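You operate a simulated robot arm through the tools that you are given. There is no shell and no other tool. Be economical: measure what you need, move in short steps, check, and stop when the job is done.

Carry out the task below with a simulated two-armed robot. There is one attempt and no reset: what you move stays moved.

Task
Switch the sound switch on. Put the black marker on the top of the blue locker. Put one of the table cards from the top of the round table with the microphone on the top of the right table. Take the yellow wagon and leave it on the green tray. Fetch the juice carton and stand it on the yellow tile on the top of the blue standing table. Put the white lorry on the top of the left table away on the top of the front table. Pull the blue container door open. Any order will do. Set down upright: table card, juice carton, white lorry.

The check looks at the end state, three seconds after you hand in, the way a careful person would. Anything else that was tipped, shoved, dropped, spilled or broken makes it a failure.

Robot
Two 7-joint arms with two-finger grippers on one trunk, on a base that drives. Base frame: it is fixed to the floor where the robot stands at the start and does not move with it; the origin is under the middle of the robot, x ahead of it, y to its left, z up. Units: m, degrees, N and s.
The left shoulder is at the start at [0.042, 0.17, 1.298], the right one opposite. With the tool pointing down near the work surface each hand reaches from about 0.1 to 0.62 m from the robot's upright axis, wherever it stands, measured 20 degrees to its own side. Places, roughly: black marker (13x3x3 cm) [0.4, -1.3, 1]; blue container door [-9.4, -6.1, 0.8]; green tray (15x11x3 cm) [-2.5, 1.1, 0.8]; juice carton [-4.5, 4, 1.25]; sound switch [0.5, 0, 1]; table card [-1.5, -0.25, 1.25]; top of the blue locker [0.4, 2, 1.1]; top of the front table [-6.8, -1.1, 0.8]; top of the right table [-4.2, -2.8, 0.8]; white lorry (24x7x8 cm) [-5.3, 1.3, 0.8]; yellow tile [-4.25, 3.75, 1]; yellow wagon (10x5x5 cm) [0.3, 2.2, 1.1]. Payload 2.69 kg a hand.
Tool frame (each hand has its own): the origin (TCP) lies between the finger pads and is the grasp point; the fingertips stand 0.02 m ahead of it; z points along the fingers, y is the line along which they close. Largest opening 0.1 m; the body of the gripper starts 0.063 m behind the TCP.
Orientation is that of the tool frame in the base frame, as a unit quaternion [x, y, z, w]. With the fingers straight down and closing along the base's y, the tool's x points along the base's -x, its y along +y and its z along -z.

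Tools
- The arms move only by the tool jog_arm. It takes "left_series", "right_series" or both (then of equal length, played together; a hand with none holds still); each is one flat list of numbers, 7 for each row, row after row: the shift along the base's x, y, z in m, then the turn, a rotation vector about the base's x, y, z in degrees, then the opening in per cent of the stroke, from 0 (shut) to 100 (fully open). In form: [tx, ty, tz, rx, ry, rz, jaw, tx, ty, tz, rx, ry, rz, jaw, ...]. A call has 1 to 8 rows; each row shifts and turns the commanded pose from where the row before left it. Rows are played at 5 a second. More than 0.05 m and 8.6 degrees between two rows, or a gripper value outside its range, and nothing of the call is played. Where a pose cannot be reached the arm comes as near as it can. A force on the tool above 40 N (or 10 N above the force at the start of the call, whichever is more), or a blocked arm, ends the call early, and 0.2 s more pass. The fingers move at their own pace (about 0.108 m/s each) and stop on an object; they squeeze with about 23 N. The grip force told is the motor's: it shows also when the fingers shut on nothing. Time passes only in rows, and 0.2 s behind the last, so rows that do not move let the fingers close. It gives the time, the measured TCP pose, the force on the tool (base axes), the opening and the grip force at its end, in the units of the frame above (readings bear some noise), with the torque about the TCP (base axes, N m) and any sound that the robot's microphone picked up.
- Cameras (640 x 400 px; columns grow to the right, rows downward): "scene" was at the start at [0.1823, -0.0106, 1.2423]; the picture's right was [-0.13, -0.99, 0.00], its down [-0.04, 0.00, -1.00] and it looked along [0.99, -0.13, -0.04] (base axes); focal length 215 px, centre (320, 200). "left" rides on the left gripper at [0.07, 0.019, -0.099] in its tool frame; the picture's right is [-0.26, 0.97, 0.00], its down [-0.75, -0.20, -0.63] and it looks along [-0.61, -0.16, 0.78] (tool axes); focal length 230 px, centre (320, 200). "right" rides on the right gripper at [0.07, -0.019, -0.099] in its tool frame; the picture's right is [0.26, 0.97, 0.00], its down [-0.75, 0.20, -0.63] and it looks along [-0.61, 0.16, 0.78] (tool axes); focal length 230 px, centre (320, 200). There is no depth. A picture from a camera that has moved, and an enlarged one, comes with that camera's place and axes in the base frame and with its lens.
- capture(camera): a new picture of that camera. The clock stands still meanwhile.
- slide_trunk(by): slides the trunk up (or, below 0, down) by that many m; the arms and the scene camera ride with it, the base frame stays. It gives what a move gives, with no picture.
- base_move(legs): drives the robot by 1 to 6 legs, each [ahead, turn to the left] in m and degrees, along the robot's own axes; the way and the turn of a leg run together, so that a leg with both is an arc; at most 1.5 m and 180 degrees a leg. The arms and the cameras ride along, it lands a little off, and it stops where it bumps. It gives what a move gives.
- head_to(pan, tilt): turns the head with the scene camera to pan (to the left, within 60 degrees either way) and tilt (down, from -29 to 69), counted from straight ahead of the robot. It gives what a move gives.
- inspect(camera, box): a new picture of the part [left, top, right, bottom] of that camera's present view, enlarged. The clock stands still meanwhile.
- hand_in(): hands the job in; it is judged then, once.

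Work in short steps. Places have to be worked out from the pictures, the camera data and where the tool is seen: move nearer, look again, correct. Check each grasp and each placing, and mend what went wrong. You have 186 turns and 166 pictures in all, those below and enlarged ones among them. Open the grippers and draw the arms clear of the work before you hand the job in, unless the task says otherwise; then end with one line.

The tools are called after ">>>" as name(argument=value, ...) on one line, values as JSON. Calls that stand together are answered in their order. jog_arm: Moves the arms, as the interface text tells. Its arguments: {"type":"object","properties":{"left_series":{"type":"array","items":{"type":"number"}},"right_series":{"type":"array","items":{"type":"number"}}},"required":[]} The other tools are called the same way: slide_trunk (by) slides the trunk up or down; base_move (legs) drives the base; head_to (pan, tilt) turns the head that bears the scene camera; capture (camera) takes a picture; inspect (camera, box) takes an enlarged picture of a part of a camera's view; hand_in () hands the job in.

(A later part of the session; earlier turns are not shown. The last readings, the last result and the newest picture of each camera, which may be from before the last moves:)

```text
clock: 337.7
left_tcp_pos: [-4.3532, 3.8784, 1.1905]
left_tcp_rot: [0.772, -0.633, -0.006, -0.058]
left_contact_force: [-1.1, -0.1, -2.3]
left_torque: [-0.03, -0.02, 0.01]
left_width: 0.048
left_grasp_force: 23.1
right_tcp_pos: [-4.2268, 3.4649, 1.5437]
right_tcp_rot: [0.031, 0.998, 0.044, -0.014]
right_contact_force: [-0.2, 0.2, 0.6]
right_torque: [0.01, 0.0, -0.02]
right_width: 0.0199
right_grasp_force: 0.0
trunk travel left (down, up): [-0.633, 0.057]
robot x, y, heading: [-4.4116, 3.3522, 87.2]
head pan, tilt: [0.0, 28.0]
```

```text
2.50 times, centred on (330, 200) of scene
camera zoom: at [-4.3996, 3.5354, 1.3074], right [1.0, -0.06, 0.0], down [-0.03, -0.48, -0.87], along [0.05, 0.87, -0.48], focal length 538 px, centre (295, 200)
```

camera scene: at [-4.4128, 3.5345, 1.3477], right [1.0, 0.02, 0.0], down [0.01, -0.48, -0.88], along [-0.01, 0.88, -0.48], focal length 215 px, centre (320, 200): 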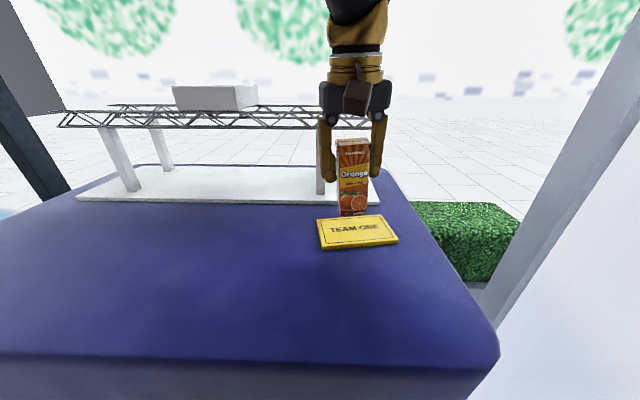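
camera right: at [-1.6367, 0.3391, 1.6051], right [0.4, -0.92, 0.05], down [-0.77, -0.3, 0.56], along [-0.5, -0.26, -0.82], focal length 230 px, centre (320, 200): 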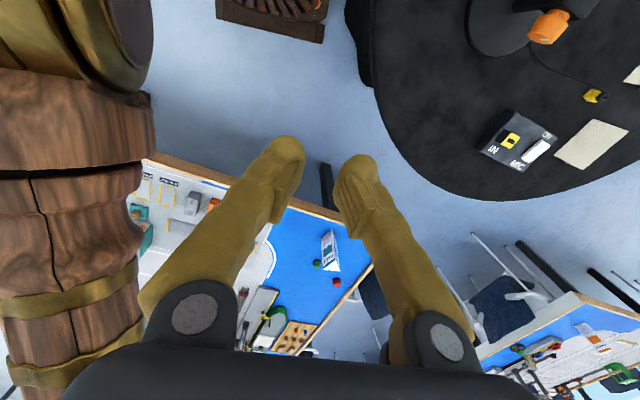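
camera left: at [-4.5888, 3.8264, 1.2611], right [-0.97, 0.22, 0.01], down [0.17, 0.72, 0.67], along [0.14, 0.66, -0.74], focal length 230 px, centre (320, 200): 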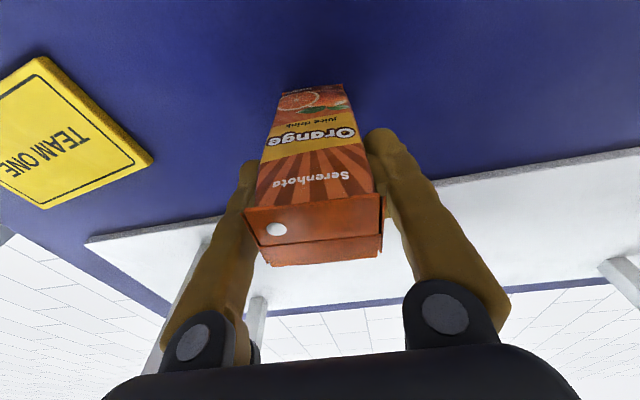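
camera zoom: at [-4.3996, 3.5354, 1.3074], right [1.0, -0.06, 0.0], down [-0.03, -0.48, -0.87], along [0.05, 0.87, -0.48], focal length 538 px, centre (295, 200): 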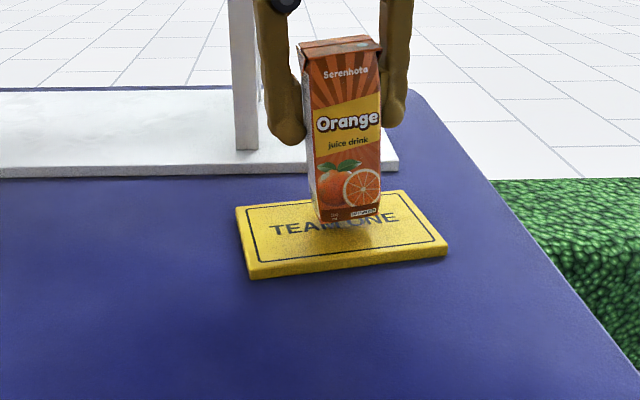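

The carton leans slightly sideways; I correct the tilt before touching down.

>>> jog_arm(left_series=[0.003, 0, 0.003, -1.5, 3.5, 0, 30, 0, 0, 0, 0, 0, 0, 30])

>>> inspect(camera="scene", box=[230, 120, 430, 280])

```text
clock: 338.5
left_tcp_pos: [-4.3707, 3.8721, 1.2047]
left_tcp_rot: [0.789, -0.613, -0.011, -0.038]
left_contact_force: [0.1, -0.1, -2.2]
left_torque: [0.06, 0.03, -0.02]
left_width: 0.0477
left_grasp_force: 23.2
right_tcp_pos: [-4.2276, 3.4502, 1.5407]
right_tcp_rot: [0.034, 0.999, 0.036, -0.012]
right_contact_force: [-1.0, -0.1, -0.1]
right_torque: [0.02, 0.02, 0.0]
right_width: 0.0198
right_grasp_force: 0.0
trunk travel left (down, up): [-0.633, 0.057]
robot x, y, heading: [-4.4134, 3.3497, 86.5]
head pan, tilt: [0.0, 28.0]
stopped in row 2 (left hand): the arm was blocked; the commanded pose is now the measured one
```

```text
2.50 times, centred on (330, 200) of scene
camera zoom: at [-4.4004, 3.534, 1.3076], right [1.0, -0.06, 0.0], down [-0.03, -0.48, -0.88], along [0.05, 0.87, -0.48], focal length 538 px, centre (295, 200)
```

zoom: 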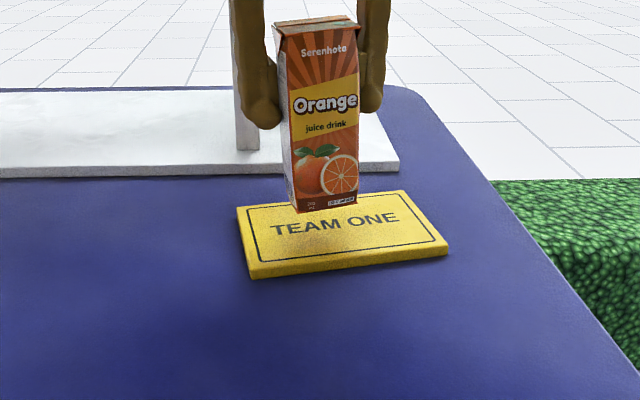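

I fix this properly: raise a little, back off 5 cm and turn the base 15° right so the tile lies on the left arm's own side.

>>> slide_trunk(by=0.04)

>>> base_move(legs=[[-0.05, 0]])

>>> base_move(legs=[[0, -15]])

>>> jog_arm(left_series=[-0.02, 0.015, 0, 0, 0, 0, 30, -0.02, 0.015, 0, 0, 0, 0, 30, -0.015, 0.01, 0, 0, 0, 0, 30, 0, 0, 0, 0, 0, 0, 30])

>>> inspect(camera="scene", box=[180, 80, 420, 280])

```text
clock: 339.3
left_tcp_pos: [-4.3685, 3.8759, 1.246]
left_tcp_rot: [0.788, -0.614, -0.01, -0.041]
left_contact_force: [0.0, -1.0, -3.1]
left_torque: [0.04, 0.02, 0.01]
left_width: 0.0479
left_grasp_force: 23.0
right_tcp_pos: [-4.2275, 3.4527, 1.5799]
right_tcp_rot: [0.033, 0.999, 0.035, -0.012]
right_contact_force: [-0.1, 0.8, -1.2]
right_torque: [0.0, 0.02, 0.02]
right_width: 0.0199
right_grasp_force: 0.0
trunk travel left (down, up): [-0.673, 0.017]
robot x, y, heading: [-4.4124, 3.3508, 86.8]
head pan, tilt: [0.0, 28.0]
```

```text
clock: 340.2
left_tcp_pos: [-4.3676, 3.8137, 1.251]
left_tcp_rot: [0.783, -0.621, -0.018, -0.043]
left_contact_force: [0.3, 0.3, -1.0]
left_torque: [0.01, -0.02, -0.01]
left_width: 0.0477
left_grasp_force: 22.5
right_tcp_pos: [-4.2322, 3.3815, 1.5844]
right_tcp_rot: [0.03, 0.998, 0.057, -0.013]
right_contact_force: [1.3, 0.2, -0.3]
right_torque: [-0.02, -0.03, 0.0]
right_width: 0.0201
right_grasp_force: 0.1
trunk travel left (down, up): [-0.673, 0.017]
robot x, y, heading: [-4.4149, 3.2998, 87.0]
head pan, tilt: [0.0, 28.0]
```

```text
clock: 341.5
left_tcp_pos: [-4.2374, 3.8015, 1.2373]
left_tcp_rot: [-0.704, 0.709, 0.004, 0.033]
left_contact_force: [0.7, -0.1, -2.9]
left_torque: [0.08, 0.0, -0.02]
left_width: 0.0477
left_grasp_force: 23.1
right_tcp_pos: [-4.2085, 3.35, 1.5821]
right_tcp_rot: [0.159, 0.986, 0.05, -0.008]
right_contact_force: [0.2, -0.7, 0.7]
right_torque: [0.0, 0.01, 0.05]
right_width: 0.0197
right_grasp_force: 0.0
trunk travel left (down, up): [-0.673, 0.017]
robot x, y, heading: [-4.4205, 3.3006, 72.2]
head pan, tilt: [0.0, 28.0]
```

```text
clock: 342.5
left_tcp_pos: [-4.3011, 3.8228, 1.2476]
left_tcp_rot: [-0.704, 0.709, 0.007, 0.039]
left_contact_force: [0.2, 0.0, -2.6]
left_torque: [0.0, 0.02, -0.03]
left_width: 0.0476
left_grasp_force: 22.8
right_tcp_pos: [-4.2108, 3.3432, 1.5821]
right_tcp_rot: [0.167, 0.984, 0.055, -0.004]
right_contact_force: [-0.7, 0.2, -0.6]
right_torque: [0.01, 0.01, -0.01]
right_width: 0.0201
right_grasp_force: 0.3
trunk travel left (down, up): [-0.673, 0.017]
robot x, y, heading: [-4.4186, 3.3021, 72.1]
head pan, tilt: [0.0, 28.0]
```

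```text
2.00 times, centred on (300, 180) of scene
camera zoom: at [-4.3603, 3.4794, 1.3471], right [0.95, -0.31, 0.0], down [-0.15, -0.46, -0.87], along [0.27, 0.83, -0.49], focal length 430 px, centre (360, 240)
```

zoom: 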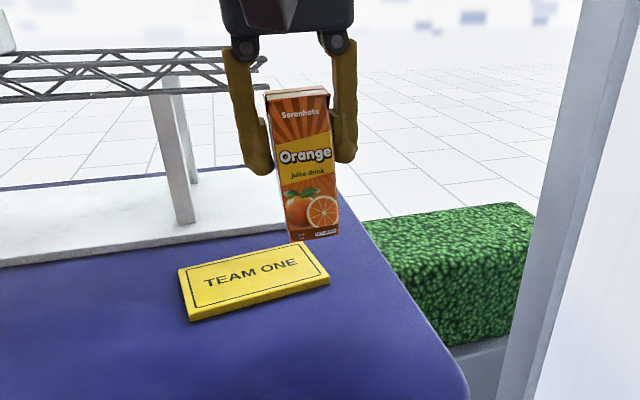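

Comfortable again. I move to [-4.352, 3.857], correct the small lean, and lower partway.

>>> jog_arm(left_series=[-0.025, 0.017, 0, 0, 2.4, 0, 30, -0.026, 0.017, -0.01, 0, 0, 0, 30, 0, 0, -0.02, 0, 0, 0, 30, 0, 0, -0.015, 0, 0, 0, 30, 0, 0, 0, 0, 0, 0, 30])

>>> inspect(camera="scene", box=[180, 100, 380, 260])

```text
clock: 343.7
left_tcp_pos: [-4.352, 3.8574, 1.2023]
left_tcp_rot: [-0.703, 0.711, 0.021, 0.026]
left_contact_force: [0.1, -0.8, -2.2]
left_torque: [0.05, 0.01, -0.03]
left_width: 0.0475
left_grasp_force: 23.1
right_tcp_pos: [-4.2127, 3.3418, 1.5825]
right_tcp_rot: [0.167, 0.984, 0.056, -0.003]
right_contact_force: [-0.9, 0.8, 0.4]
right_torque: [-0.02, -0.01, -0.03]
right_width: 0.0199
right_grasp_force: 0.0
trunk travel left (down, up): [-0.673, 0.017]
robot x, y, heading: [-4.4248, 3.2979, 71.9]
head pan, tilt: [0.0, 28.0]
```

```text
2.50 times, centred on (280, 180) of scene
camera zoom: at [-4.3612, 3.4782, 1.3473], right [0.95, -0.31, 0.0], down [-0.15, -0.46, -0.87], along [0.27, 0.83, -0.48], focal length 538 px, centre (420, 250)
```

zoom: 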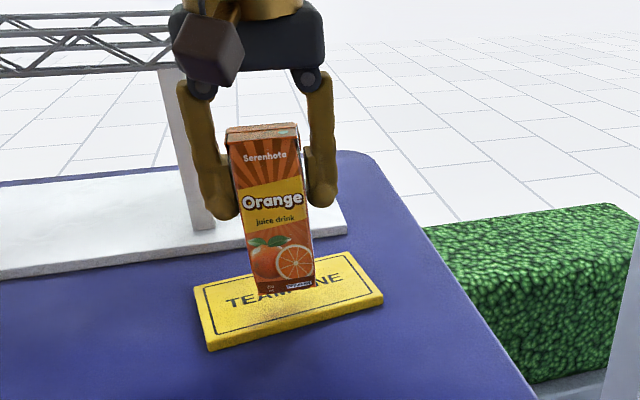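

Well centred on the tile. I lower in small steps until contact.

>>> jog_arm(left_series=[0, 0.002, -0.006, 0, 0, 0, 30, 0, 0, -0.004, 0, 0, 0, 30, 0, 0, -0.003, 0, 0, 0, 30, 0, 0, 0, 0, 0, 0, 30])

>>> jog_arm(left_series=[0, 0, -0.002, 0, 0, 0, 30, 0, 0, -0.002, 0, 0, 0, 30])

>>> inspect(camera="scene", box=[200, 120, 360, 250])

```text
clock: 344.7
left_tcp_pos: [-4.3522, 3.8583, 1.1898]
left_tcp_rot: [-0.704, 0.71, 0.021, 0.026]
left_contact_force: [0.1, 0.0, -1.9]
left_torque: [0.03, -0.02, 0.0]
left_width: 0.0474
left_grasp_force: 23.7
right_tcp_pos: [-4.2136, 3.3411, 1.5822]
right_tcp_rot: [0.168, 0.984, 0.056, -0.004]
right_contact_force: [0.2, 0.4, -0.2]
right_torque: [0.02, 0.01, 0.01]
right_width: 0.02
right_grasp_force: 0.1
trunk travel left (down, up): [-0.673, 0.017]
robot x, y, heading: [-4.4157, 3.297, 71.8]
head pan, tilt: [0.0, 28.0]
```

```text
clock: 345.3
left_tcp_pos: [-4.3532, 3.8585, 1.1843]
left_tcp_rot: [-0.703, 0.71, 0.022, 0.026]
left_contact_force: [0.5, -0.3, -1.9]
left_torque: [0.0, -0.01, 0.01]
left_width: 0.0475
left_grasp_force: 23.2
right_tcp_pos: [-4.2117, 3.3412, 1.5825]
right_tcp_rot: [0.167, 0.984, 0.056, -0.004]
right_contact_force: [1.1, 0.3, 0.4]
right_torque: [0.0, 0.0, 0.0]
right_width: 0.0201
right_grasp_force: 0.1
trunk travel left (down, up): [-0.673, 0.017]
robot x, y, heading: [-4.42, 3.3011, 72.5]
head pan, tilt: [0.0, 28.0]
```

```text
3.08 times, centred on (280, 185) of scene
camera zoom: at [-4.3611, 3.478, 1.3473], right [0.95, -0.31, 0.0], down [-0.15, -0.46, -0.87], along [0.27, 0.83, -0.48], focal length 662 px, centre (443, 246)
```

zoom: 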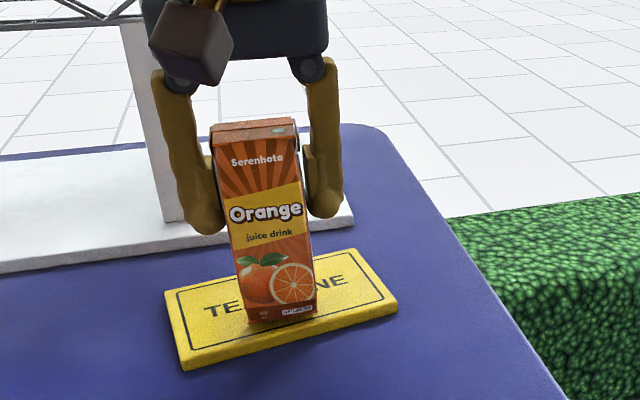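

Upright by comparison with the truss legs. Continue down in 2 mm steps.

>>> jog_arm(left_series=[0, 0, -0.002, 0, 0, 0, 30, 0, 0, -0.002, 0, 0, 0, 30])

>>> jog_arm(left_series=[0, 0, -0.002, 0, 0, 0, 30, 0, 0, 0, 0, 0, 0, 30])

```text
clock: 345.9
left_tcp_pos: [-4.3532, 3.8588, 1.1813]
left_tcp_rot: [-0.705, 0.709, 0.022, 0.027]
left_contact_force: [-0.2, -0.6, -1.3]
left_torque: [0.05, -0.01, 0.01]
left_width: 0.0472
left_grasp_force: 23.1
right_tcp_pos: [-4.2128, 3.3415, 1.5804]
right_tcp_rot: [0.167, 0.984, 0.056, -0.004]
right_contact_force: [0.2, 0.5, 0.3]
right_torque: [-0.03, -0.02, -0.02]
right_width: 0.02
right_grasp_force: 0.1
trunk travel left (down, up): [-0.673, 0.017]
robot x, y, heading: [-4.4182, 3.2999, 71.8]
head pan, tilt: [0.0, 28.0]
```

```text
clock: 346.5
left_tcp_pos: [-4.3531, 3.8576, 1.179]
left_tcp_rot: [-0.703, 0.71, 0.022, 0.025]
left_contact_force: [-0.1, 1.1, -2.3]
left_torque: [0.02, 0.01, 0.01]
left_width: 0.0472
left_grasp_force: 22.9
right_tcp_pos: [-4.2128, 3.3409, 1.5821]
right_tcp_rot: [0.167, 0.984, 0.056, -0.004]
right_contact_force: [0.0, 1.0, 0.0]
right_torque: [0.02, 0.02, 0.04]
right_width: 0.0197
right_grasp_force: 0.0
trunk travel left (down, up): [-0.673, 0.017]
robot x, y, heading: [-4.418, 3.2997, 71.9]
head pan, tilt: [0.0, 28.0]
```

>>> jog_arm(left_series=[0, 0, -0.002, 0, 0, 0, 30, 0, 0, 0, 0, 0, 0, 30])

>>> jog_arm(left_series=[0, 0, -0.002, 0, 0, 0, 30, 0, 0, 0, 0, 0, 0, 30])

>>> inspect(camera="scene", box=[200, 120, 360, 250])

```text
clock: 347.1
left_tcp_pos: [-4.3513, 3.8588, 1.177]
left_tcp_rot: [-0.703, 0.71, 0.023, 0.027]
left_contact_force: [-0.5, 1.5, 10.0]
left_torque: [-0.26, 0.38, -0.05]
left_width: 0.0473
left_grasp_force: 22.8
right_tcp_pos: [-4.2132, 3.3414, 1.5825]
right_tcp_rot: [0.167, 0.984, 0.057, -0.004]
right_contact_force: [-0.9, -0.4, 0.1]
right_torque: [-0.01, 0.03, 0.03]
right_width: 0.02
right_grasp_force: 0.1
trunk travel left (down, up): [-0.673, 0.017]
robot x, y, heading: [-4.419, 3.3011, 72.1]
head pan, tilt: [0.0, 28.0]
```

```text
clock: 347.7
left_tcp_pos: [-4.3528, 3.8599, 1.177]
left_tcp_rot: [-0.704, 0.71, 0.023, 0.028]
left_contact_force: [1.2, 3.8, 20.2]
left_torque: [-0.03, 0.05, -0.06]
left_width: 0.0473
left_grasp_force: 23.3
right_tcp_pos: [-4.2129, 3.3403, 1.5817]
right_tcp_rot: [0.167, 0.984, 0.057, -0.005]
right_contact_force: [-0.7, -0.3, 0.4]
right_torque: [0.03, -0.02, 0.03]
right_width: 0.0199
right_grasp_force: 0.0
trunk travel left (down, up): [-0.673, 0.017]
robot x, y, heading: [-4.4166, 3.3024, 72.2]
head pan, tilt: [0.0, 28.0]
```

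```text
3.08 times, centred on (280, 185) of scene
camera zoom: at [-4.3612, 3.4768, 1.3477], right [0.95, -0.31, 0.0], down [-0.15, -0.46, -0.88], along [0.27, 0.83, -0.48], focal length 662 px, centre (443, 246)
```

zoom: 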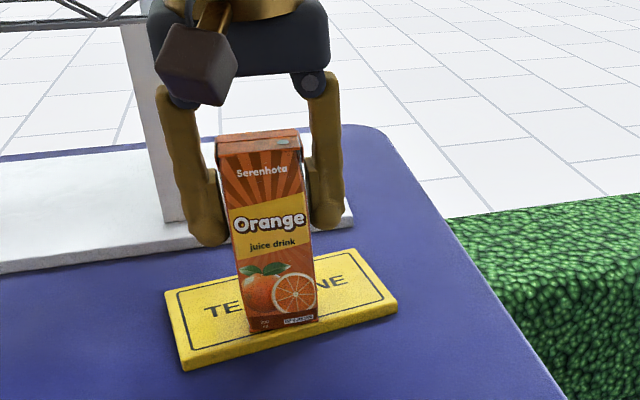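

Down on the tile (20 N). I ease up 1 mm, open, and withdraw straight up.

>>> jog_arm(left_series=[0, 0, 0.001, 0, 0, 0, 30, 0, 0, 0, 0, 0, 0, 60, 0, 0, 0, 0, 0, 0, 85, 0, 0, 0.02, 0, 0, 0, 85, 0, 0, 0.04, 0, 0, 0, 85, 0, 0, 0.05, 0, 0, 0, 85, -0.01, -0.04, 0.02, 0, 0, 0, 85])

>>> inspect(camera="scene", box=[180, 100, 380, 260])

```text
clock: 349.3
left_tcp_pos: [-4.3638, 3.8174, 1.3066]
left_tcp_rot: [-0.704, 0.71, 0.023, 0.027]
left_contact_force: [0.3, 1.0, 0.5]
left_torque: [0.06, -0.04, 0.0]
left_width: 0.0849
left_grasp_force: 0.0
right_tcp_pos: [-4.2129, 3.3378, 1.5815]
right_tcp_rot: [0.167, 0.984, 0.057, -0.004]
right_contact_force: [-0.1, -0.7, 0.2]
right_torque: [0.04, -0.01, 0.0]
right_width: 0.02
right_grasp_force: 0.0
trunk travel left (down, up): [-0.673, 0.017]
robot x, y, heading: [-4.4207, 3.3018, 72.1]
head pan, tilt: [0.0, 28.0]
```

```text
2.50 times, centred on (280, 180) of scene
camera zoom: at [-4.3617, 3.4751, 1.3478], right [0.95, -0.31, 0.0], down [-0.15, -0.46, -0.88], along [0.27, 0.83, -0.48], focal length 538 px, centre (420, 250)
```

zoom: 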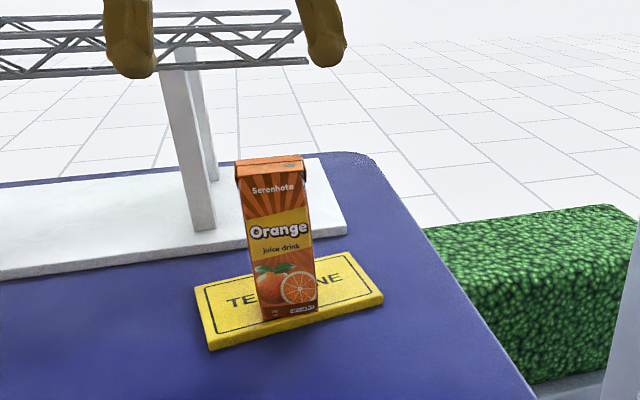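

The carton stands on the tile. Next the lorry: I tuck/advance the hands, back off, and turn toward the left table.

>>> jog_arm(right_series=[0.013, 0.042, 0, 0, 0, 0, 20, 0.013, 0.042, 0, 0, 0, 0, 20, 0.013, 0.042, -0.01, 0, 0, 0, 20, 0.013, 0.042, -0.01, 0, 0, 0, 20, 0.013, 0.042, -0.01, 0, 0, 0, 20], left_series=[-0.01, -0.03, 0.02, 0, 0, 0, 60, -0.01, -0.03, 0.02, 0, 0, 0, 60, -0.01, -0.03, 0, 0, 0, 0, 60, 0, 0, 0, 0, 0, 0, 60, 0, 0, 0, 0, 0, 0, 60])

>>> base_move(legs=[[-0.45, 0]])

>>> base_move(legs=[[0, 165]])

>>> head_to(pan=0, tilt=22)

>>> capture(camera="scene")

```text
clock: 350.5
left_tcp_pos: [-4.3933, 3.7322, 1.3424]
left_tcp_rot: [-0.703, 0.71, 0.022, 0.026]
left_contact_force: [0.1, 0.7, -1.0]
left_torque: [-0.02, 0.03, 0.01]
left_width: 0.06
left_grasp_force: 0.0
right_tcp_pos: [-4.1512, 3.537, 1.5524]
right_tcp_rot: [0.159, 0.986, 0.058, -0.003]
right_contact_force: [0.5, 1.3, 0.0]
right_torque: [-0.04, 0.02, -0.03]
right_width: 0.02
right_grasp_force: 0.0
trunk travel left (down, up): [-0.673, 0.017]
robot x, y, heading: [-4.4204, 3.3002, 72.2]
head pan, tilt: [0.0, 28.0]
```

```text
clock: 353.3
left_tcp_pos: [-4.5341, 3.295, 1.3448]
left_tcp_rot: [-0.7, 0.713, 0.021, 0.026]
left_contact_force: [-0.2, -0.4, -0.1]
left_torque: [0.03, -0.03, -0.04]
left_width: 0.06
left_grasp_force: 0.1
right_tcp_pos: [-4.2931, 3.0964, 1.5526]
right_tcp_rot: [0.165, 0.985, 0.059, -0.003]
right_contact_force: [0.1, 0.2, 0.0]
right_torque: [-0.01, 0.05, -0.01]
right_width: 0.0199
right_grasp_force: 0.0
trunk travel left (down, up): [-0.673, 0.017]
robot x, y, heading: [-4.5617, 2.8663, 71.7]
head pan, tilt: [0.0, 28.0]
```

```text
clock: 360.7
left_tcp_pos: [-4.689, 2.473, 1.3507]
left_tcp_rot: [0.797, 0.603, -0.035, 0.022]
left_contact_force: [0.1, 0.1, 0.1]
left_torque: [-0.02, -0.01, 0.0]
left_width: 0.06
left_grasp_force: 0.0
right_tcp_pos: [-4.8693, 2.7295, 1.5575]
right_tcp_rot: [0.955, -0.29, -0.008, 0.066]
right_contact_force: [0.0, 0.7, -0.1]
right_torque: [-0.01, 0.02, 0.0]
right_width: 0.0199
right_grasp_force: 0.1
trunk travel left (down, up): [-0.673, 0.017]
robot x, y, heading: [-4.5751, 2.8696, -123.3]
head pan, tilt: [0.0, 28.0]
```

```text
clock: 361.3
left_tcp_pos: [-4.677, 2.4874, 1.3549]
left_tcp_rot: [0.796, 0.603, -0.043, 0.024]
left_contact_force: [0.8, -0.5, -0.1]
left_torque: [0.04, 0.02, -0.01]
left_width: 0.06
left_grasp_force: 0.0
right_tcp_pos: [-4.8578, 2.7458, 1.5612]
right_tcp_rot: [0.954, -0.29, -0.011, 0.073]
right_contact_force: [0.1, -1.3, 0.4]
right_torque: [0.06, -0.01, -0.05]
right_width: 0.02
right_grasp_force: 0.1
trunk travel left (down, up): [-0.673, 0.017]
robot x, y, heading: [-4.5755, 2.871, -123.0]
head pan, tilt: [0.0, 22.0]
```

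```text
38 pictures are left
camera scene: at [-4.6765, 2.7137, 1.3565], right [-0.84, 0.55, 0.0], down [0.21, 0.33, -0.92], along [-0.5, -0.77, -0.39], focal length 215 px, centre (320, 200)
```

scene: 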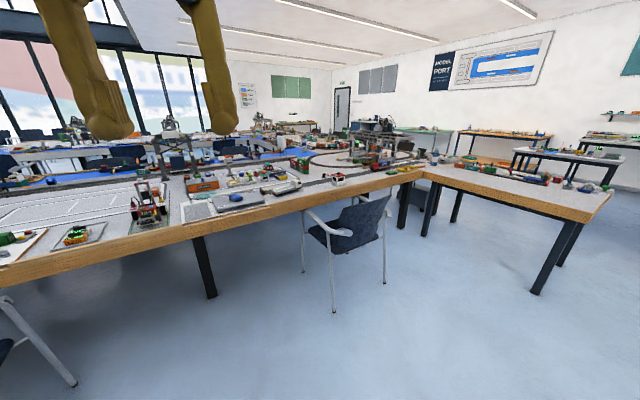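

I enlarge the table part to find the white lorry.

>>> inspect(camera="scene", box=[160, 130, 440, 220])

```text
2.29 times, centred on (300, 175) of scene
camera zoom: at [-4.6765, 2.7137, 1.3565], right [-0.84, 0.55, 0.0], down [0.21, 0.33, -0.92], along [-0.5, -0.77, -0.39], focal length 492 px, centre (366, 257)
```

zoom: 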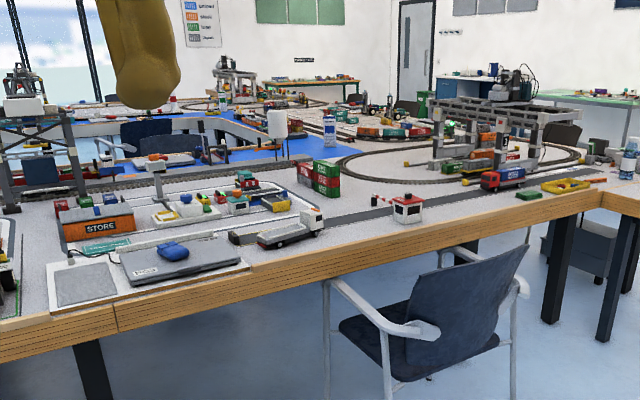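

White flatbed lorry at about [-5.25, 1.32], axis ~15° off x; a chair occupies x<-5.37. I approach to [-4.98, 2.07], face -y, then continue.

>>> base_move(legs=[[0, 6]])

>>> base_move(legs=[[0.9, 0]])

>>> base_move(legs=[[0, 27]])

>>> jog_arm(left_series=[0.01, 0, 0.04, 0, 0, 0, 60, 0.01, 0, 0.04, 0, 0, 0, 60, 0, 0, 0.03, 0, 0, 0, 60])

>>> slide_trunk(by=-0.4)

>>> head_to(pan=-20, tilt=35)

>>> capture(camera="scene")

```text
clock: 362.3
left_tcp_pos: [-4.6371, 2.4799, 1.3553]
left_tcp_rot: [0.764, 0.643, -0.042, 0.027]
left_contact_force: [-0.2, -0.2, -0.2]
left_torque: [0.03, 0.01, -0.01]
left_width: 0.06
left_grasp_force: 0.1
right_tcp_pos: [-4.8443, 2.7191, 1.5596]
right_tcp_rot: [0.968, -0.24, -0.007, 0.073]
right_contact_force: [-0.1, -0.3, 0.4]
right_torque: [0.03, 0.04, -0.03]
right_width: 0.02
right_grasp_force: 0.2
trunk travel left (down, up): [-0.673, 0.017]
robot x, y, heading: [-4.5742, 2.8703, -117.5]
head pan, tilt: [0.0, 22.0]
```

```text
clock: 367.0
left_tcp_pos: [-5.0368, 1.7139, 1.3451]
left_tcp_rot: [0.767, 0.641, -0.024, 0.021]
left_contact_force: [0.8, -0.3, -0.5]
left_torque: [0.02, -0.02, 0.0]
left_width: 0.0603
left_grasp_force: 0.1
right_tcp_pos: [-5.2444, 1.9548, 1.5644]
right_tcp_rot: [0.967, -0.242, -0.01, 0.083]
right_contact_force: [-0.6, -0.8, 1.0]
right_torque: [0.01, 0.01, -0.01]
right_width: 0.0199
right_grasp_force: 0.1
trunk travel left (down, up): [-0.673, 0.017]
robot x, y, heading: [-4.9845, 2.0791, -117.9]
head pan, tilt: [0.0, 22.0]
```

```text
clock: 367.8
left_tcp_pos: [-4.986, 1.7897, 1.3164]
left_tcp_rot: [0.756, 0.654, 0.033, -0.001]
left_contact_force: [0.0, 0.9, -0.8]
left_torque: [-0.03, -0.01, 0.01]
left_width: 0.0601
left_grasp_force: 0.0
right_tcp_pos: [-5.2113, 2.0107, 1.5663]
right_tcp_rot: [0.971, -0.224, -0.012, 0.086]
right_contact_force: [0.4, 1.2, 0.9]
right_torque: [-0.06, 0.02, 0.0]
right_width: 0.02
right_grasp_force: 0.0
trunk travel left (down, up): [-0.673, 0.017]
robot x, y, heading: [-4.9859, 2.0787, -115.6]
head pan, tilt: [0.0, 22.0]
stopped in leg 1: the robot was blocked; the commanded pose is now the measured one
```

```text
clock: 368.6
left_tcp_pos: [-4.9705, 1.7803, 1.4371]
left_tcp_rot: [0.756, 0.655, 0.009, 0.009]
left_contact_force: [-0.1, 0.1, -0.1]
left_torque: [0.0, 0.01, 0.03]
left_width: 0.0601
left_grasp_force: 0.1
right_tcp_pos: [-5.212, 2.0067, 1.5667]
right_tcp_rot: [0.971, -0.224, -0.012, 0.085]
right_contact_force: [0.1, 0.1, -0.3]
right_torque: [0.01, -0.05, 0.0]
right_width: 0.02
right_grasp_force: 0.0
trunk travel left (down, up): [-0.673, 0.017]
robot x, y, heading: [-4.9861, 2.0838, -115.5]
head pan, tilt: [0.0, 22.0]
```

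```text
clock: 372.4
left_tcp_pos: [-4.9703, 1.7808, 1.0399]
left_tcp_rot: [0.756, 0.655, 0.004, 0.012]
left_contact_force: [-0.9, 0.0, 0.2]
left_torque: [0.01, -0.04, 0.03]
left_width: 0.0599
left_grasp_force: 0.0
right_tcp_pos: [-5.2105, 2.0093, 1.1678]
right_tcp_rot: [0.97, -0.224, -0.012, 0.09]
right_contact_force: [1.2, -0.2, -0.2]
right_torque: [-0.01, 0.03, 0.03]
right_width: 0.02
right_grasp_force: 0.2
trunk travel left (down, up): [-0.273, 0.417]
robot x, y, heading: [-4.9861, 2.0811, -115.7]
head pan, tilt: [0.0, 22.0]
```

```text
clock: 373.3
left_tcp_pos: [-4.972, 1.7803, 1.0402]
left_tcp_rot: [0.756, 0.654, 0.004, 0.012]
left_contact_force: [0.7, -0.5, 0.5]
left_torque: [0.01, -0.01, 0.02]
left_width: 0.0598
left_grasp_force: 0.3
right_tcp_pos: [-5.2112, 2.0084, 1.1677]
right_tcp_rot: [0.97, -0.224, -0.013, 0.092]
right_contact_force: [0.2, 0.5, -0.1]
right_torque: [0.0, 0.01, -0.01]
right_width: 0.0199
right_grasp_force: 0.0
trunk travel left (down, up): [-0.273, 0.417]
robot x, y, heading: [-4.9831, 2.0803, -115.4]
head pan, tilt: [-20.0, 35.0]
```

```text
36 pictures are left
camera scene: at [-5.0847, 1.943, 0.9367], right [-0.7, 0.71, 0.01], down [0.41, 0.41, -0.81], along [-0.58, -0.57, -0.59], focal length 215 px, centre (320, 200)
```

scene: 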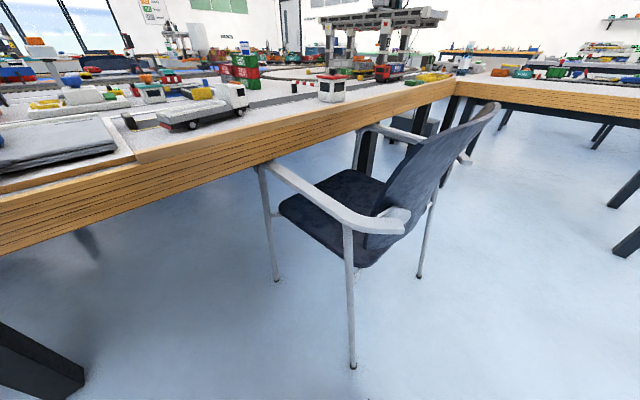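

The turn was cut short; I push both hands forward and complete the turn to face -y.

>>> jog_arm(left_series=[-0.01, -0.035, 0, 0, 0, 0, 60, -0.01, -0.035, 0, 0, 0, 0, 60, -0.01, -0.035, 0, 0, 0, 0, 60, 0, 0, 0, 0, 0, 0, 60], right_series=[-0.018, -0.038, 0, 0, 0, 0, 60, -0.018, -0.038, 0, 0, 0, 0, 60, -0.018, -0.038, 0, 0, 0, 0, 80, -0.018, -0.038, 0, 0, 0, 0, 80])

>>> base_move(legs=[[0, 24]])

>>> base_move(legs=[[0.24, 0]])

>>> capture(camera="right")

>>> capture(camera="scene")

```text
clock: 374.3
left_tcp_pos: [-5.0005, 1.6738, 1.0415]
left_tcp_rot: [0.756, 0.654, 0.0, 0.013]
left_contact_force: [0.6, -0.2, -0.4]
left_torque: [-0.02, -0.01, -0.01]
left_width: 0.06
left_grasp_force: 0.0
right_tcp_pos: [-5.2807, 1.859, 1.1724]
right_tcp_rot: [0.969, -0.223, -0.017, 0.109]
right_contact_force: [1.1, -0.8, 0.3]
right_torque: [0.02, 0.04, 0.03]
right_width: 0.08
right_grasp_force: 0.0
trunk travel left (down, up): [-0.273, 0.417]
robot x, y, heading: [-4.9897, 2.0837, -115.6]
head pan, tilt: [-20.0, 35.0]
```

```text
clock: 375.9
left_tcp_pos: [-4.832, 1.7033, 1.0433]
left_tcp_rot: [0.602, 0.799, 0.003, 0.013]
left_contact_force: [0.7, 0.2, 0.6]
left_torque: [-0.01, 0.0, -0.03]
left_width: 0.06
left_grasp_force: 0.1
right_tcp_pos: [-5.1623, 1.7575, 1.172]
right_tcp_rot: [0.994, -0.014, 0.006, 0.108]
right_contact_force: [-0.3, 0.9, 0.4]
right_torque: [-0.03, -0.02, -0.01]
right_width: 0.0801
right_grasp_force: 0.0
trunk travel left (down, up): [-0.273, 0.417]
robot x, y, heading: [-4.9879, 2.0811, -91.1]
head pan, tilt: [-20.0, 35.0]
```

```text
clock: 377.7
left_tcp_pos: [-4.8375, 1.4764, 1.046]
left_tcp_rot: [0.601, 0.799, -0.001, 0.015]
left_contact_force: [-0.3, -0.3, -0.1]
left_torque: [0.08, -0.01, 0.02]
left_width: 0.0599
left_grasp_force: 0.0
right_tcp_pos: [-5.1678, 1.5312, 1.1752]
right_tcp_rot: [0.993, -0.014, 0.006, 0.113]
right_contact_force: [-0.7, -1.2, -0.1]
right_torque: [0.11, -0.02, -0.03]
right_width: 0.08
right_grasp_force: 0.1
trunk travel left (down, up): [-0.273, 0.417]
robot x, y, heading: [-4.9949, 1.8419, -91.2]
head pan, tilt: [-20.0, 35.0]
```

```text
35 pictures are left
camera right: at [-5.0982, 1.5696, 1.2681], right [0.23, -0.95, 0.22], down [-0.76, -0.03, 0.65], along [-0.61, -0.32, -0.73], focal length 230 px, centre (320, 200)
```

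right: 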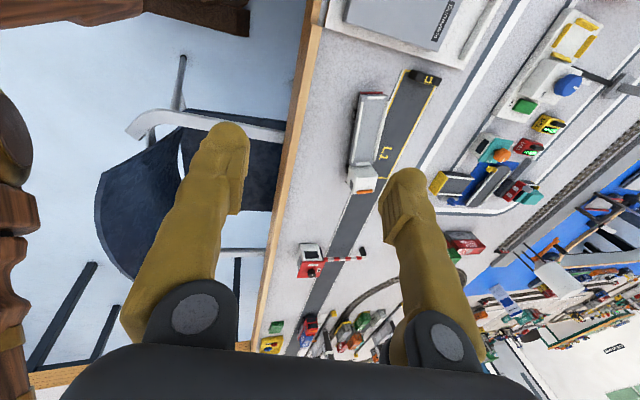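

```text
34 pictures are left
camera scene: at [-5.0254, 1.673, 0.9363], right [-0.93, 0.36, 0.01], down [0.21, 0.55, -0.81], along [-0.3, -0.75, -0.59], focal length 215 px, centre (320, 200)
```

scene: 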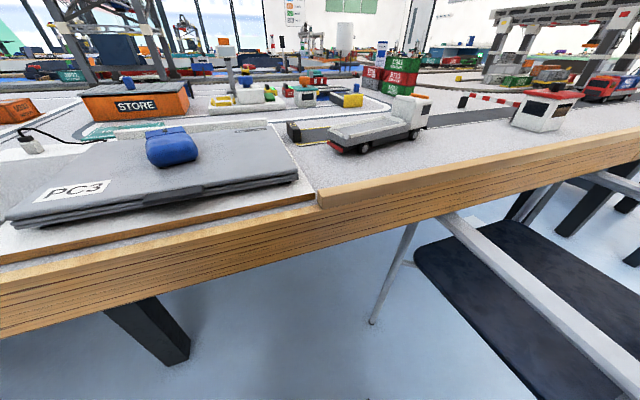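

Lorry centre ≈[-5.305, 1.297], axis ≈13° to x. I creep 8 cm closer, straighten the right tool, yaw +14° and move above the lorry's bed.

>>> base_move(legs=[[0.08, 0]])

>>> jog_arm(right_series=[-0.03, -0.025, 0, 6.5, 0, 0, 95, -0.03, -0.025, 0, 6.5, 0, 0, 95, -0.03, -0.03, -0.02, 0, 0, 7, 95, -0.02, -0.03, -0.03, 0, 0, 7, 95, -0.01, -0.02, -0.04, 0, 0, 0, 95, 0, 0, -0.045, 0, 0, 0, 95, 0, 0, -0.03, 0, 0, 0, 95])

>>> capture(camera="right")

```text
clock: 378.8
left_tcp_pos: [-4.8373, 1.4397, 1.064]
left_tcp_rot: [0.601, 0.799, -0.022, 0.03]
left_contact_force: [-0.5, -1.0, 1.5]
left_torque: [0.1, -0.03, 0.0]
left_width: 0.06
left_grasp_force: 0.1
right_tcp_pos: [-5.168, 1.5004, 1.1886]
right_tcp_rot: [0.991, -0.013, 0.007, 0.136]
right_contact_force: [-0.2, -1.5, 1.3]
right_torque: [0.15, 0.03, 0.02]
right_width: 0.0803
right_grasp_force: 0.1
trunk travel left (down, up): [-0.273, 0.417]
robot x, y, heading: [-4.9941, 1.7613, -91.3]
head pan, tilt: [-20.0, 35.0]
```

```text
clock: 380.4
left_tcp_pos: [-4.8398, 1.4147, 1.042]
left_tcp_rot: [0.601, 0.799, 0.006, 0.011]
left_contact_force: [0.5, 0.0, -0.5]
left_torque: [0.03, -0.01, -0.04]
left_width: 0.0601
left_grasp_force: 0.1
right_tcp_pos: [-5.2903, 1.3432, 1.0155]
right_tcp_rot: [0.994, 0.109, 0.006, 0.011]
right_contact_force: [-0.7, 0.5, 0.1]
right_torque: [0.0, -0.01, -0.01]
right_width: 0.0952
right_grasp_force: 0.1
trunk travel left (down, up): [-0.273, 0.417]
robot x, y, heading: [-4.9931, 1.7625, -91.1]
head pan, tilt: [-20.0, 35.0]
```

```text
33 pictures are left
camera right: at [-5.2272, 1.3787, 1.1149], right [0.46, -0.89, 0.02], down [-0.7, -0.35, 0.63], along [-0.55, -0.31, -0.78], focal length 230 px, centre (320, 200)
```

right: 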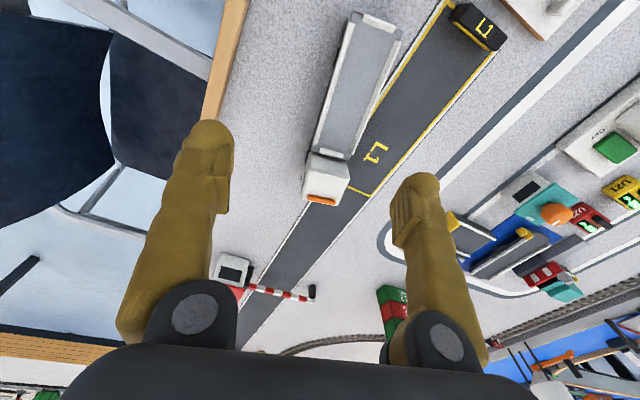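

Aligned in yaw; bed grip point ≈[-5.295, 1.302]. I shift and lower to z≈0.86 (tips beside the bed), then look.

>>> jog_arm(right_series=[-0.003, -0.021, -0.03, 0, 0, 0, 95, -0.003, -0.02, -0.035, 0, 0, 0, 95, 0, 0, -0.04, 0, 0, 0, 95, 0, 0, -0.04, 0, 0, 0, 95, 0, 0, -0.01, 0, 0, 0, 95, 0, 0, 0, 0, 0, 0, 95])

>>> capture(camera="right")

>>> inspect(camera="scene", box=[300, 40, 460, 170])

```text
clock: 381.8
left_tcp_pos: [-4.8388, 1.4168, 1.044]
left_tcp_rot: [0.601, 0.799, 0.005, 0.012]
left_contact_force: [0.6, -0.2, -0.1]
left_torque: [0.01, -0.01, 0.0]
left_width: 0.0598
left_grasp_force: 0.1
right_tcp_pos: [-5.293, 1.3033, 0.8624]
right_tcp_rot: [0.994, 0.109, 0.007, 0.012]
right_contact_force: [-0.1, -0.6, 0.7]
right_torque: [0.0, 0.01, 0.0]
right_width: 0.0951
right_grasp_force: 0.0
trunk travel left (down, up): [-0.273, 0.417]
robot x, y, heading: [-4.9934, 1.7602, -91.1]
head pan, tilt: [-20.0, 35.0]
```

```text
32 pictures are left
camera right: at [-5.2308, 1.3392, 0.9618], right [0.46, -0.89, 0.03], down [-0.7, -0.34, 0.63], along [-0.55, -0.31, -0.78], focal length 230 px, centre (320, 200)
```

right: 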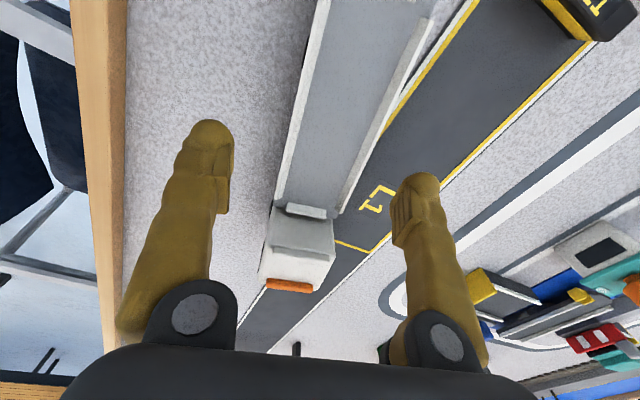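

```text
3.08 times, centred on (380, 105) of scene
camera zoom: at [-5.0271, 1.5946, 0.9366], right [-0.93, 0.36, 0.01], down [0.21, 0.55, -0.81], along [-0.3, -0.75, -0.59], focal length 662 px, centre (135, 492)
```

zoom: 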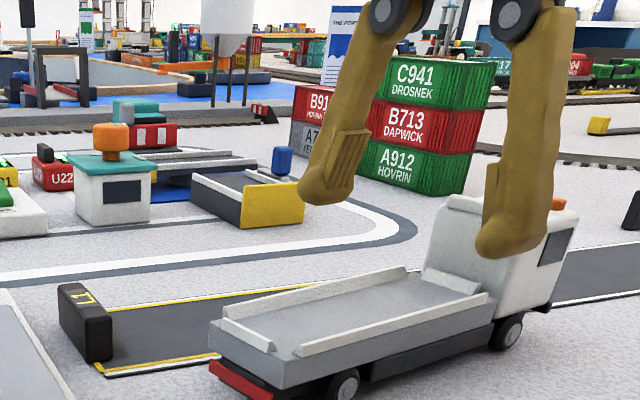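

The grip point projects mid-bed. I lower to z≈0.803 and close.

>>> jog_arm(right_series=[0, 0, -0.03, 0, 0, 0, 95, 0, 0, -0.02, 0, 0, 0, 95, 0, 0, -0.006, 0, 0, 0, 95, 0, 0, -0.003, 0, 0, 0, 95, 0, 0, 0, 0, 0, 0, 60, 0, 0, 0, 0, 0, 0, 40, 0, 0, 0, 0, 0, 0, 40])

>>> inspect(camera="scene", box=[300, 40, 460, 170])

```text
clock: 383.4
left_tcp_pos: [-4.8375, 1.4155, 1.042]
left_tcp_rot: [0.602, 0.799, 0.005, 0.011]
left_contact_force: [0.1, -0.6, 0.3]
left_torque: [0.0, 0.01, 0.02]
left_width: 0.06
left_grasp_force: 0.1
right_tcp_pos: [-5.2941, 1.3027, 0.803]
right_tcp_rot: [0.994, 0.108, 0.006, 0.013]
right_contact_force: [1.4, -5.9, 3.6]
right_torque: [-0.12, 0.25, 0.31]
right_width: 0.0619
right_grasp_force: 23.0
trunk travel left (down, up): [-0.273, 0.417]
robot x, y, heading: [-4.9916, 1.7606, -91.2]
head pan, tilt: [-20.0, 35.0]
```

```text
3.08 times, centred on (380, 105) of scene
camera zoom: at [-5.0269, 1.5944, 0.9366], right [-0.93, 0.36, 0.01], down [0.21, 0.55, -0.81], along [-0.3, -0.75, -0.59], focal length 662 px, centre (135, 492)
```

zoom: 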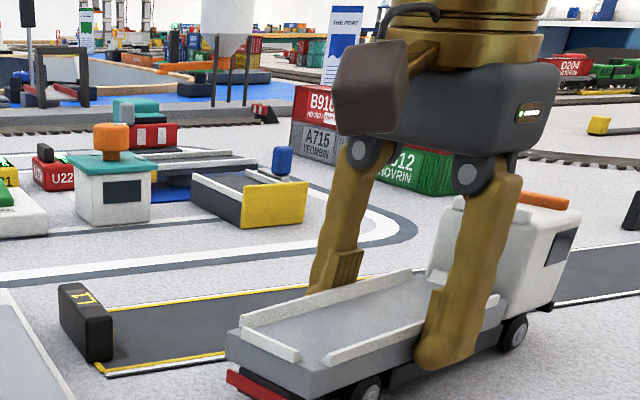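

Gripped at 6.2 cm. I lift it slowly and check.

>>> jog_arm(right_series=[0, 0, 0.015, 0, 0, 0, 40, 0, 0, 0.03, 0, 0, 0, 40, 0, 0, 0.04, 0, 0, 0, 40, 0, 0, 0.04, 0, 0, 0, 40, 0, 0, 0.04, 0, 0, 0, 40, 0.02, 0.02, 0.03, 0, 0, 0, 40])

>>> capture(camera="scene")

```text
clock: 384.8
left_tcp_pos: [-4.8378, 1.4173, 1.0418]
left_tcp_rot: [0.601, 0.799, 0.005, 0.011]
left_contact_force: [0.6, 1.1, -0.1]
left_torque: [-0.02, -0.04, -0.02]
left_width: 0.0601
left_grasp_force: 0.0
right_tcp_pos: [-5.2747, 1.3252, 0.9989]
right_tcp_rot: [0.994, 0.109, 0.006, 0.011]
right_contact_force: [-0.5, 0.1, -2.4]
right_torque: [0.04, -0.13, -0.01]
right_width: 0.0621
right_grasp_force: 23.1
trunk travel left (down, up): [-0.273, 0.417]
robot x, y, heading: [-4.9942, 1.7619, -91.3]
head pan, tilt: [-20.0, 35.0]
```

```text
29 pictures are left
camera scene: at [-5.0268, 1.595, 0.9367], right [-0.93, 0.36, 0.01], down [0.21, 0.55, -0.81], along [-0.3, -0.75, -0.59], focal length 215 px, centre (320, 200)
```

scene: 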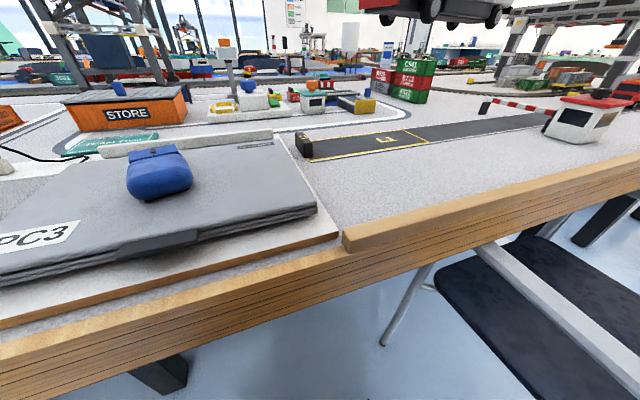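

The lorry is held. I raise the trunk and look toward the front table at about [-6.8, -1.1].

>>> slide_trunk(by=0.4)

>>> head_to(pan=-42, tilt=12)

>>> capture(camera="scene")

```text
clock: 388.6
left_tcp_pos: [-4.8386, 1.4175, 1.4369]
left_tcp_rot: [0.601, 0.799, 0.011, 0.007]
left_contact_force: [-0.3, -0.4, -1.2]
left_torque: [-0.03, 0.0, -0.03]
left_width: 0.0601
left_grasp_force: 0.0
right_tcp_pos: [-5.2763, 1.3245, 1.3965]
right_tcp_rot: [0.994, 0.11, 0.007, 0.012]
right_contact_force: [-0.4, -0.5, -3.3]
right_torque: [0.05, -0.12, 0.02]
right_width: 0.0613
right_grasp_force: 23.3
trunk travel left (down, up): [-0.673, 0.017]
robot x, y, heading: [-4.995, 1.7652, -91.3]
head pan, tilt: [-20.0, 35.0]
```

```text
clock: 389.5
left_tcp_pos: [-4.8384, 1.4162, 1.4375]
left_tcp_rot: [0.601, 0.799, 0.012, 0.006]
left_contact_force: [0.2, -0.2, 0.0]
left_torque: [0.0, 0.02, -0.01]
left_width: 0.06
left_grasp_force: 0.0
right_tcp_pos: [-5.2749, 1.3233, 1.3975]
right_tcp_rot: [0.994, 0.109, 0.007, 0.012]
right_contact_force: [-0.4, 0.4, -2.6]
right_torque: [0.01, -0.17, 0.01]
right_width: 0.0615
right_grasp_force: 22.8
trunk travel left (down, up): [-0.673, 0.017]
robot x, y, heading: [-4.9951, 1.7593, -91.3]
head pan, tilt: [-42.0, 12.0]
```

```text
28 pictures are left
camera scene: at [-5.0593, 1.601, 1.3735], right [-0.73, 0.68, 0.01], down [0.14, 0.17, -0.98], along [-0.67, -0.71, -0.22], focal length 215 px, centre (320, 200)
```

scene: 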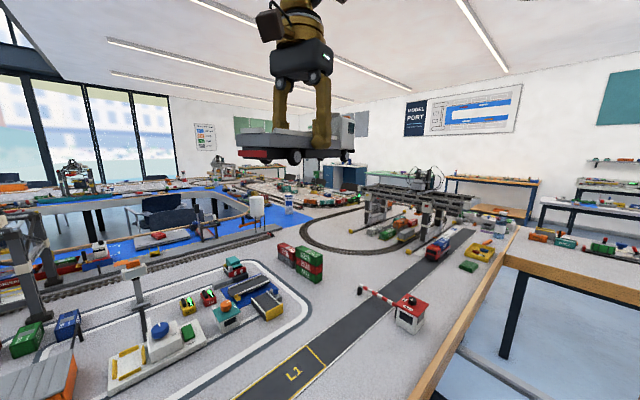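

The front table should span x -6.2…-7.4 and y -3.65…1.47. I enlarge its near corner to find a free spot.

>>> inspect(camera="scene", box=[340, 190, 540, 330])

```text
2.86 times, centred on (440, 260) of scene
camera zoom: at [-5.0593, 1.601, 1.3735], right [-0.73, 0.68, 0.01], down [0.14, 0.17, -0.98], along [-0.67, -0.71, -0.22], focal length 615 px, centre (-23, 29)
```

zoom: 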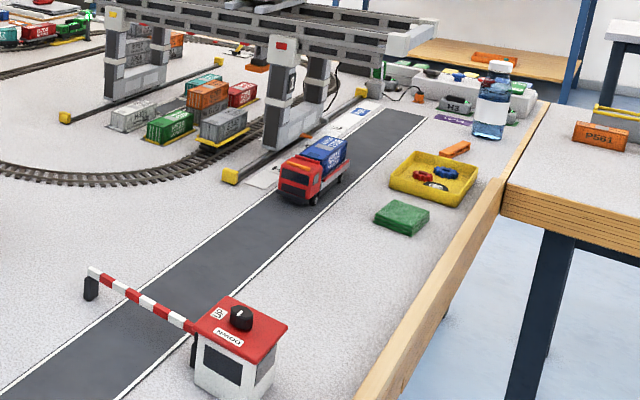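

The surface's ownership near the corner is ambiguous, so I'll place the lorry near the real middle of the front table, reaching it from its far side (x≈-8). I back off, turn and drive round the side table.

>>> base_move(legs=[[-0.5, 0]])

>>> base_move(legs=[[0, -116]])

>>> base_move(legs=[[0.9, 0]])

>>> head_to(pan=10, tilt=18)

>>> capture(camera="scene")

```text
clock: 392.4
left_tcp_pos: [-4.8277, 1.9176, 1.438]
left_tcp_rot: [0.6, 0.8, 0.012, 0.006]
left_contact_force: [-0.2, 0.0, 0.9]
left_torque: [-0.04, -0.01, -0.05]
left_width: 0.06
left_grasp_force: 0.0
right_tcp_pos: [-5.2641, 1.8222, 1.398]
right_tcp_rot: [0.994, 0.111, 0.006, 0.011]
right_contact_force: [0.0, 0.4, -3.8]
right_torque: [0.04, -0.15, 0.01]
right_width: 0.0616
right_grasp_force: 22.6
trunk travel left (down, up): [-0.673, 0.017]
robot x, y, heading: [-4.9822, 2.2611, -91.0]
head pan, tilt: [-42.0, 12.0]
```

```text
clock: 397.9
left_tcp_pos: [-5.3393, 2.2743, 1.4344]
left_tcp_rot: [0.994, -0.106, 0.005, 0.016]
left_contact_force: [0.7, -0.1, -0.6]
left_torque: [0.02, -0.03, 0.04]
left_width: 0.0597
left_grasp_force: 0.0
right_tcp_pos: [-5.2167, 2.7038, 1.4046]
right_tcp_rot: [-0.604, 0.796, 0.014, -0.015]
right_contact_force: [-1.1, -1.0, -3.0]
right_torque: [-0.14, 0.04, -0.01]
right_width: 0.0616
right_grasp_force: 23.7
trunk travel left (down, up): [-0.673, 0.017]
robot x, y, heading: [-4.9865, 2.2513, 150.7]
head pan, tilt: [-42.0, 12.0]
```

```text
clock: 402.6
left_tcp_pos: [-6.1082, 2.7119, 1.423]
left_tcp_rot: [0.993, -0.109, 0.029, 0.027]
left_contact_force: [0.5, 0.3, -0.5]
left_torque: [-0.04, 0.01, 0.0]
left_width: 0.06
left_grasp_force: 0.0
right_tcp_pos: [-5.9828, 3.1417, 1.4107]
right_tcp_rot: [-0.602, 0.798, 0.022, -0.017]
right_contact_force: [-0.1, 0.5, -3.2]
right_torque: [-0.1, 0.01, -0.02]
right_width: 0.0613
right_grasp_force: 23.2
trunk travel left (down, up): [-0.673, 0.017]
robot x, y, heading: [-5.7754, 2.6986, 150.0]
head pan, tilt: [-42.0, 12.0]
```

```text
clock: 403.9
left_tcp_pos: [-6.0879, 2.6995, 1.4098]
left_tcp_rot: [0.992, -0.108, 0.052, 0.038]
left_contact_force: [0.4, 0.5, 1.3]
left_torque: [0.0, 0.01, -0.02]
left_width: 0.06
left_grasp_force: 0.1
right_tcp_pos: [-5.9632, 3.1294, 1.4157]
right_tcp_rot: [-0.602, 0.798, 0.032, -0.02]
right_contact_force: [0.0, 0.0, -3.0]
right_torque: [-0.14, 0.04, -0.04]
right_width: 0.0616
right_grasp_force: 22.7
trunk travel left (down, up): [-0.673, 0.017]
robot x, y, heading: [-5.7716, 2.6963, 150.2]
head pan, tilt: [10.0, 18.0]
```

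```text
26 pictures are left
camera scene: at [-5.9439, 2.7769, 1.3635], right [0.34, 0.94, 0.0], down [0.3, -0.11, -0.95], along [-0.89, 0.32, -0.33], focal length 215 px, centre (320, 200)
```

scene: 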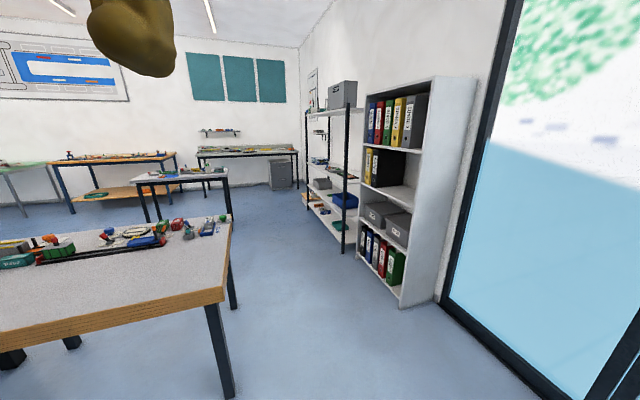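

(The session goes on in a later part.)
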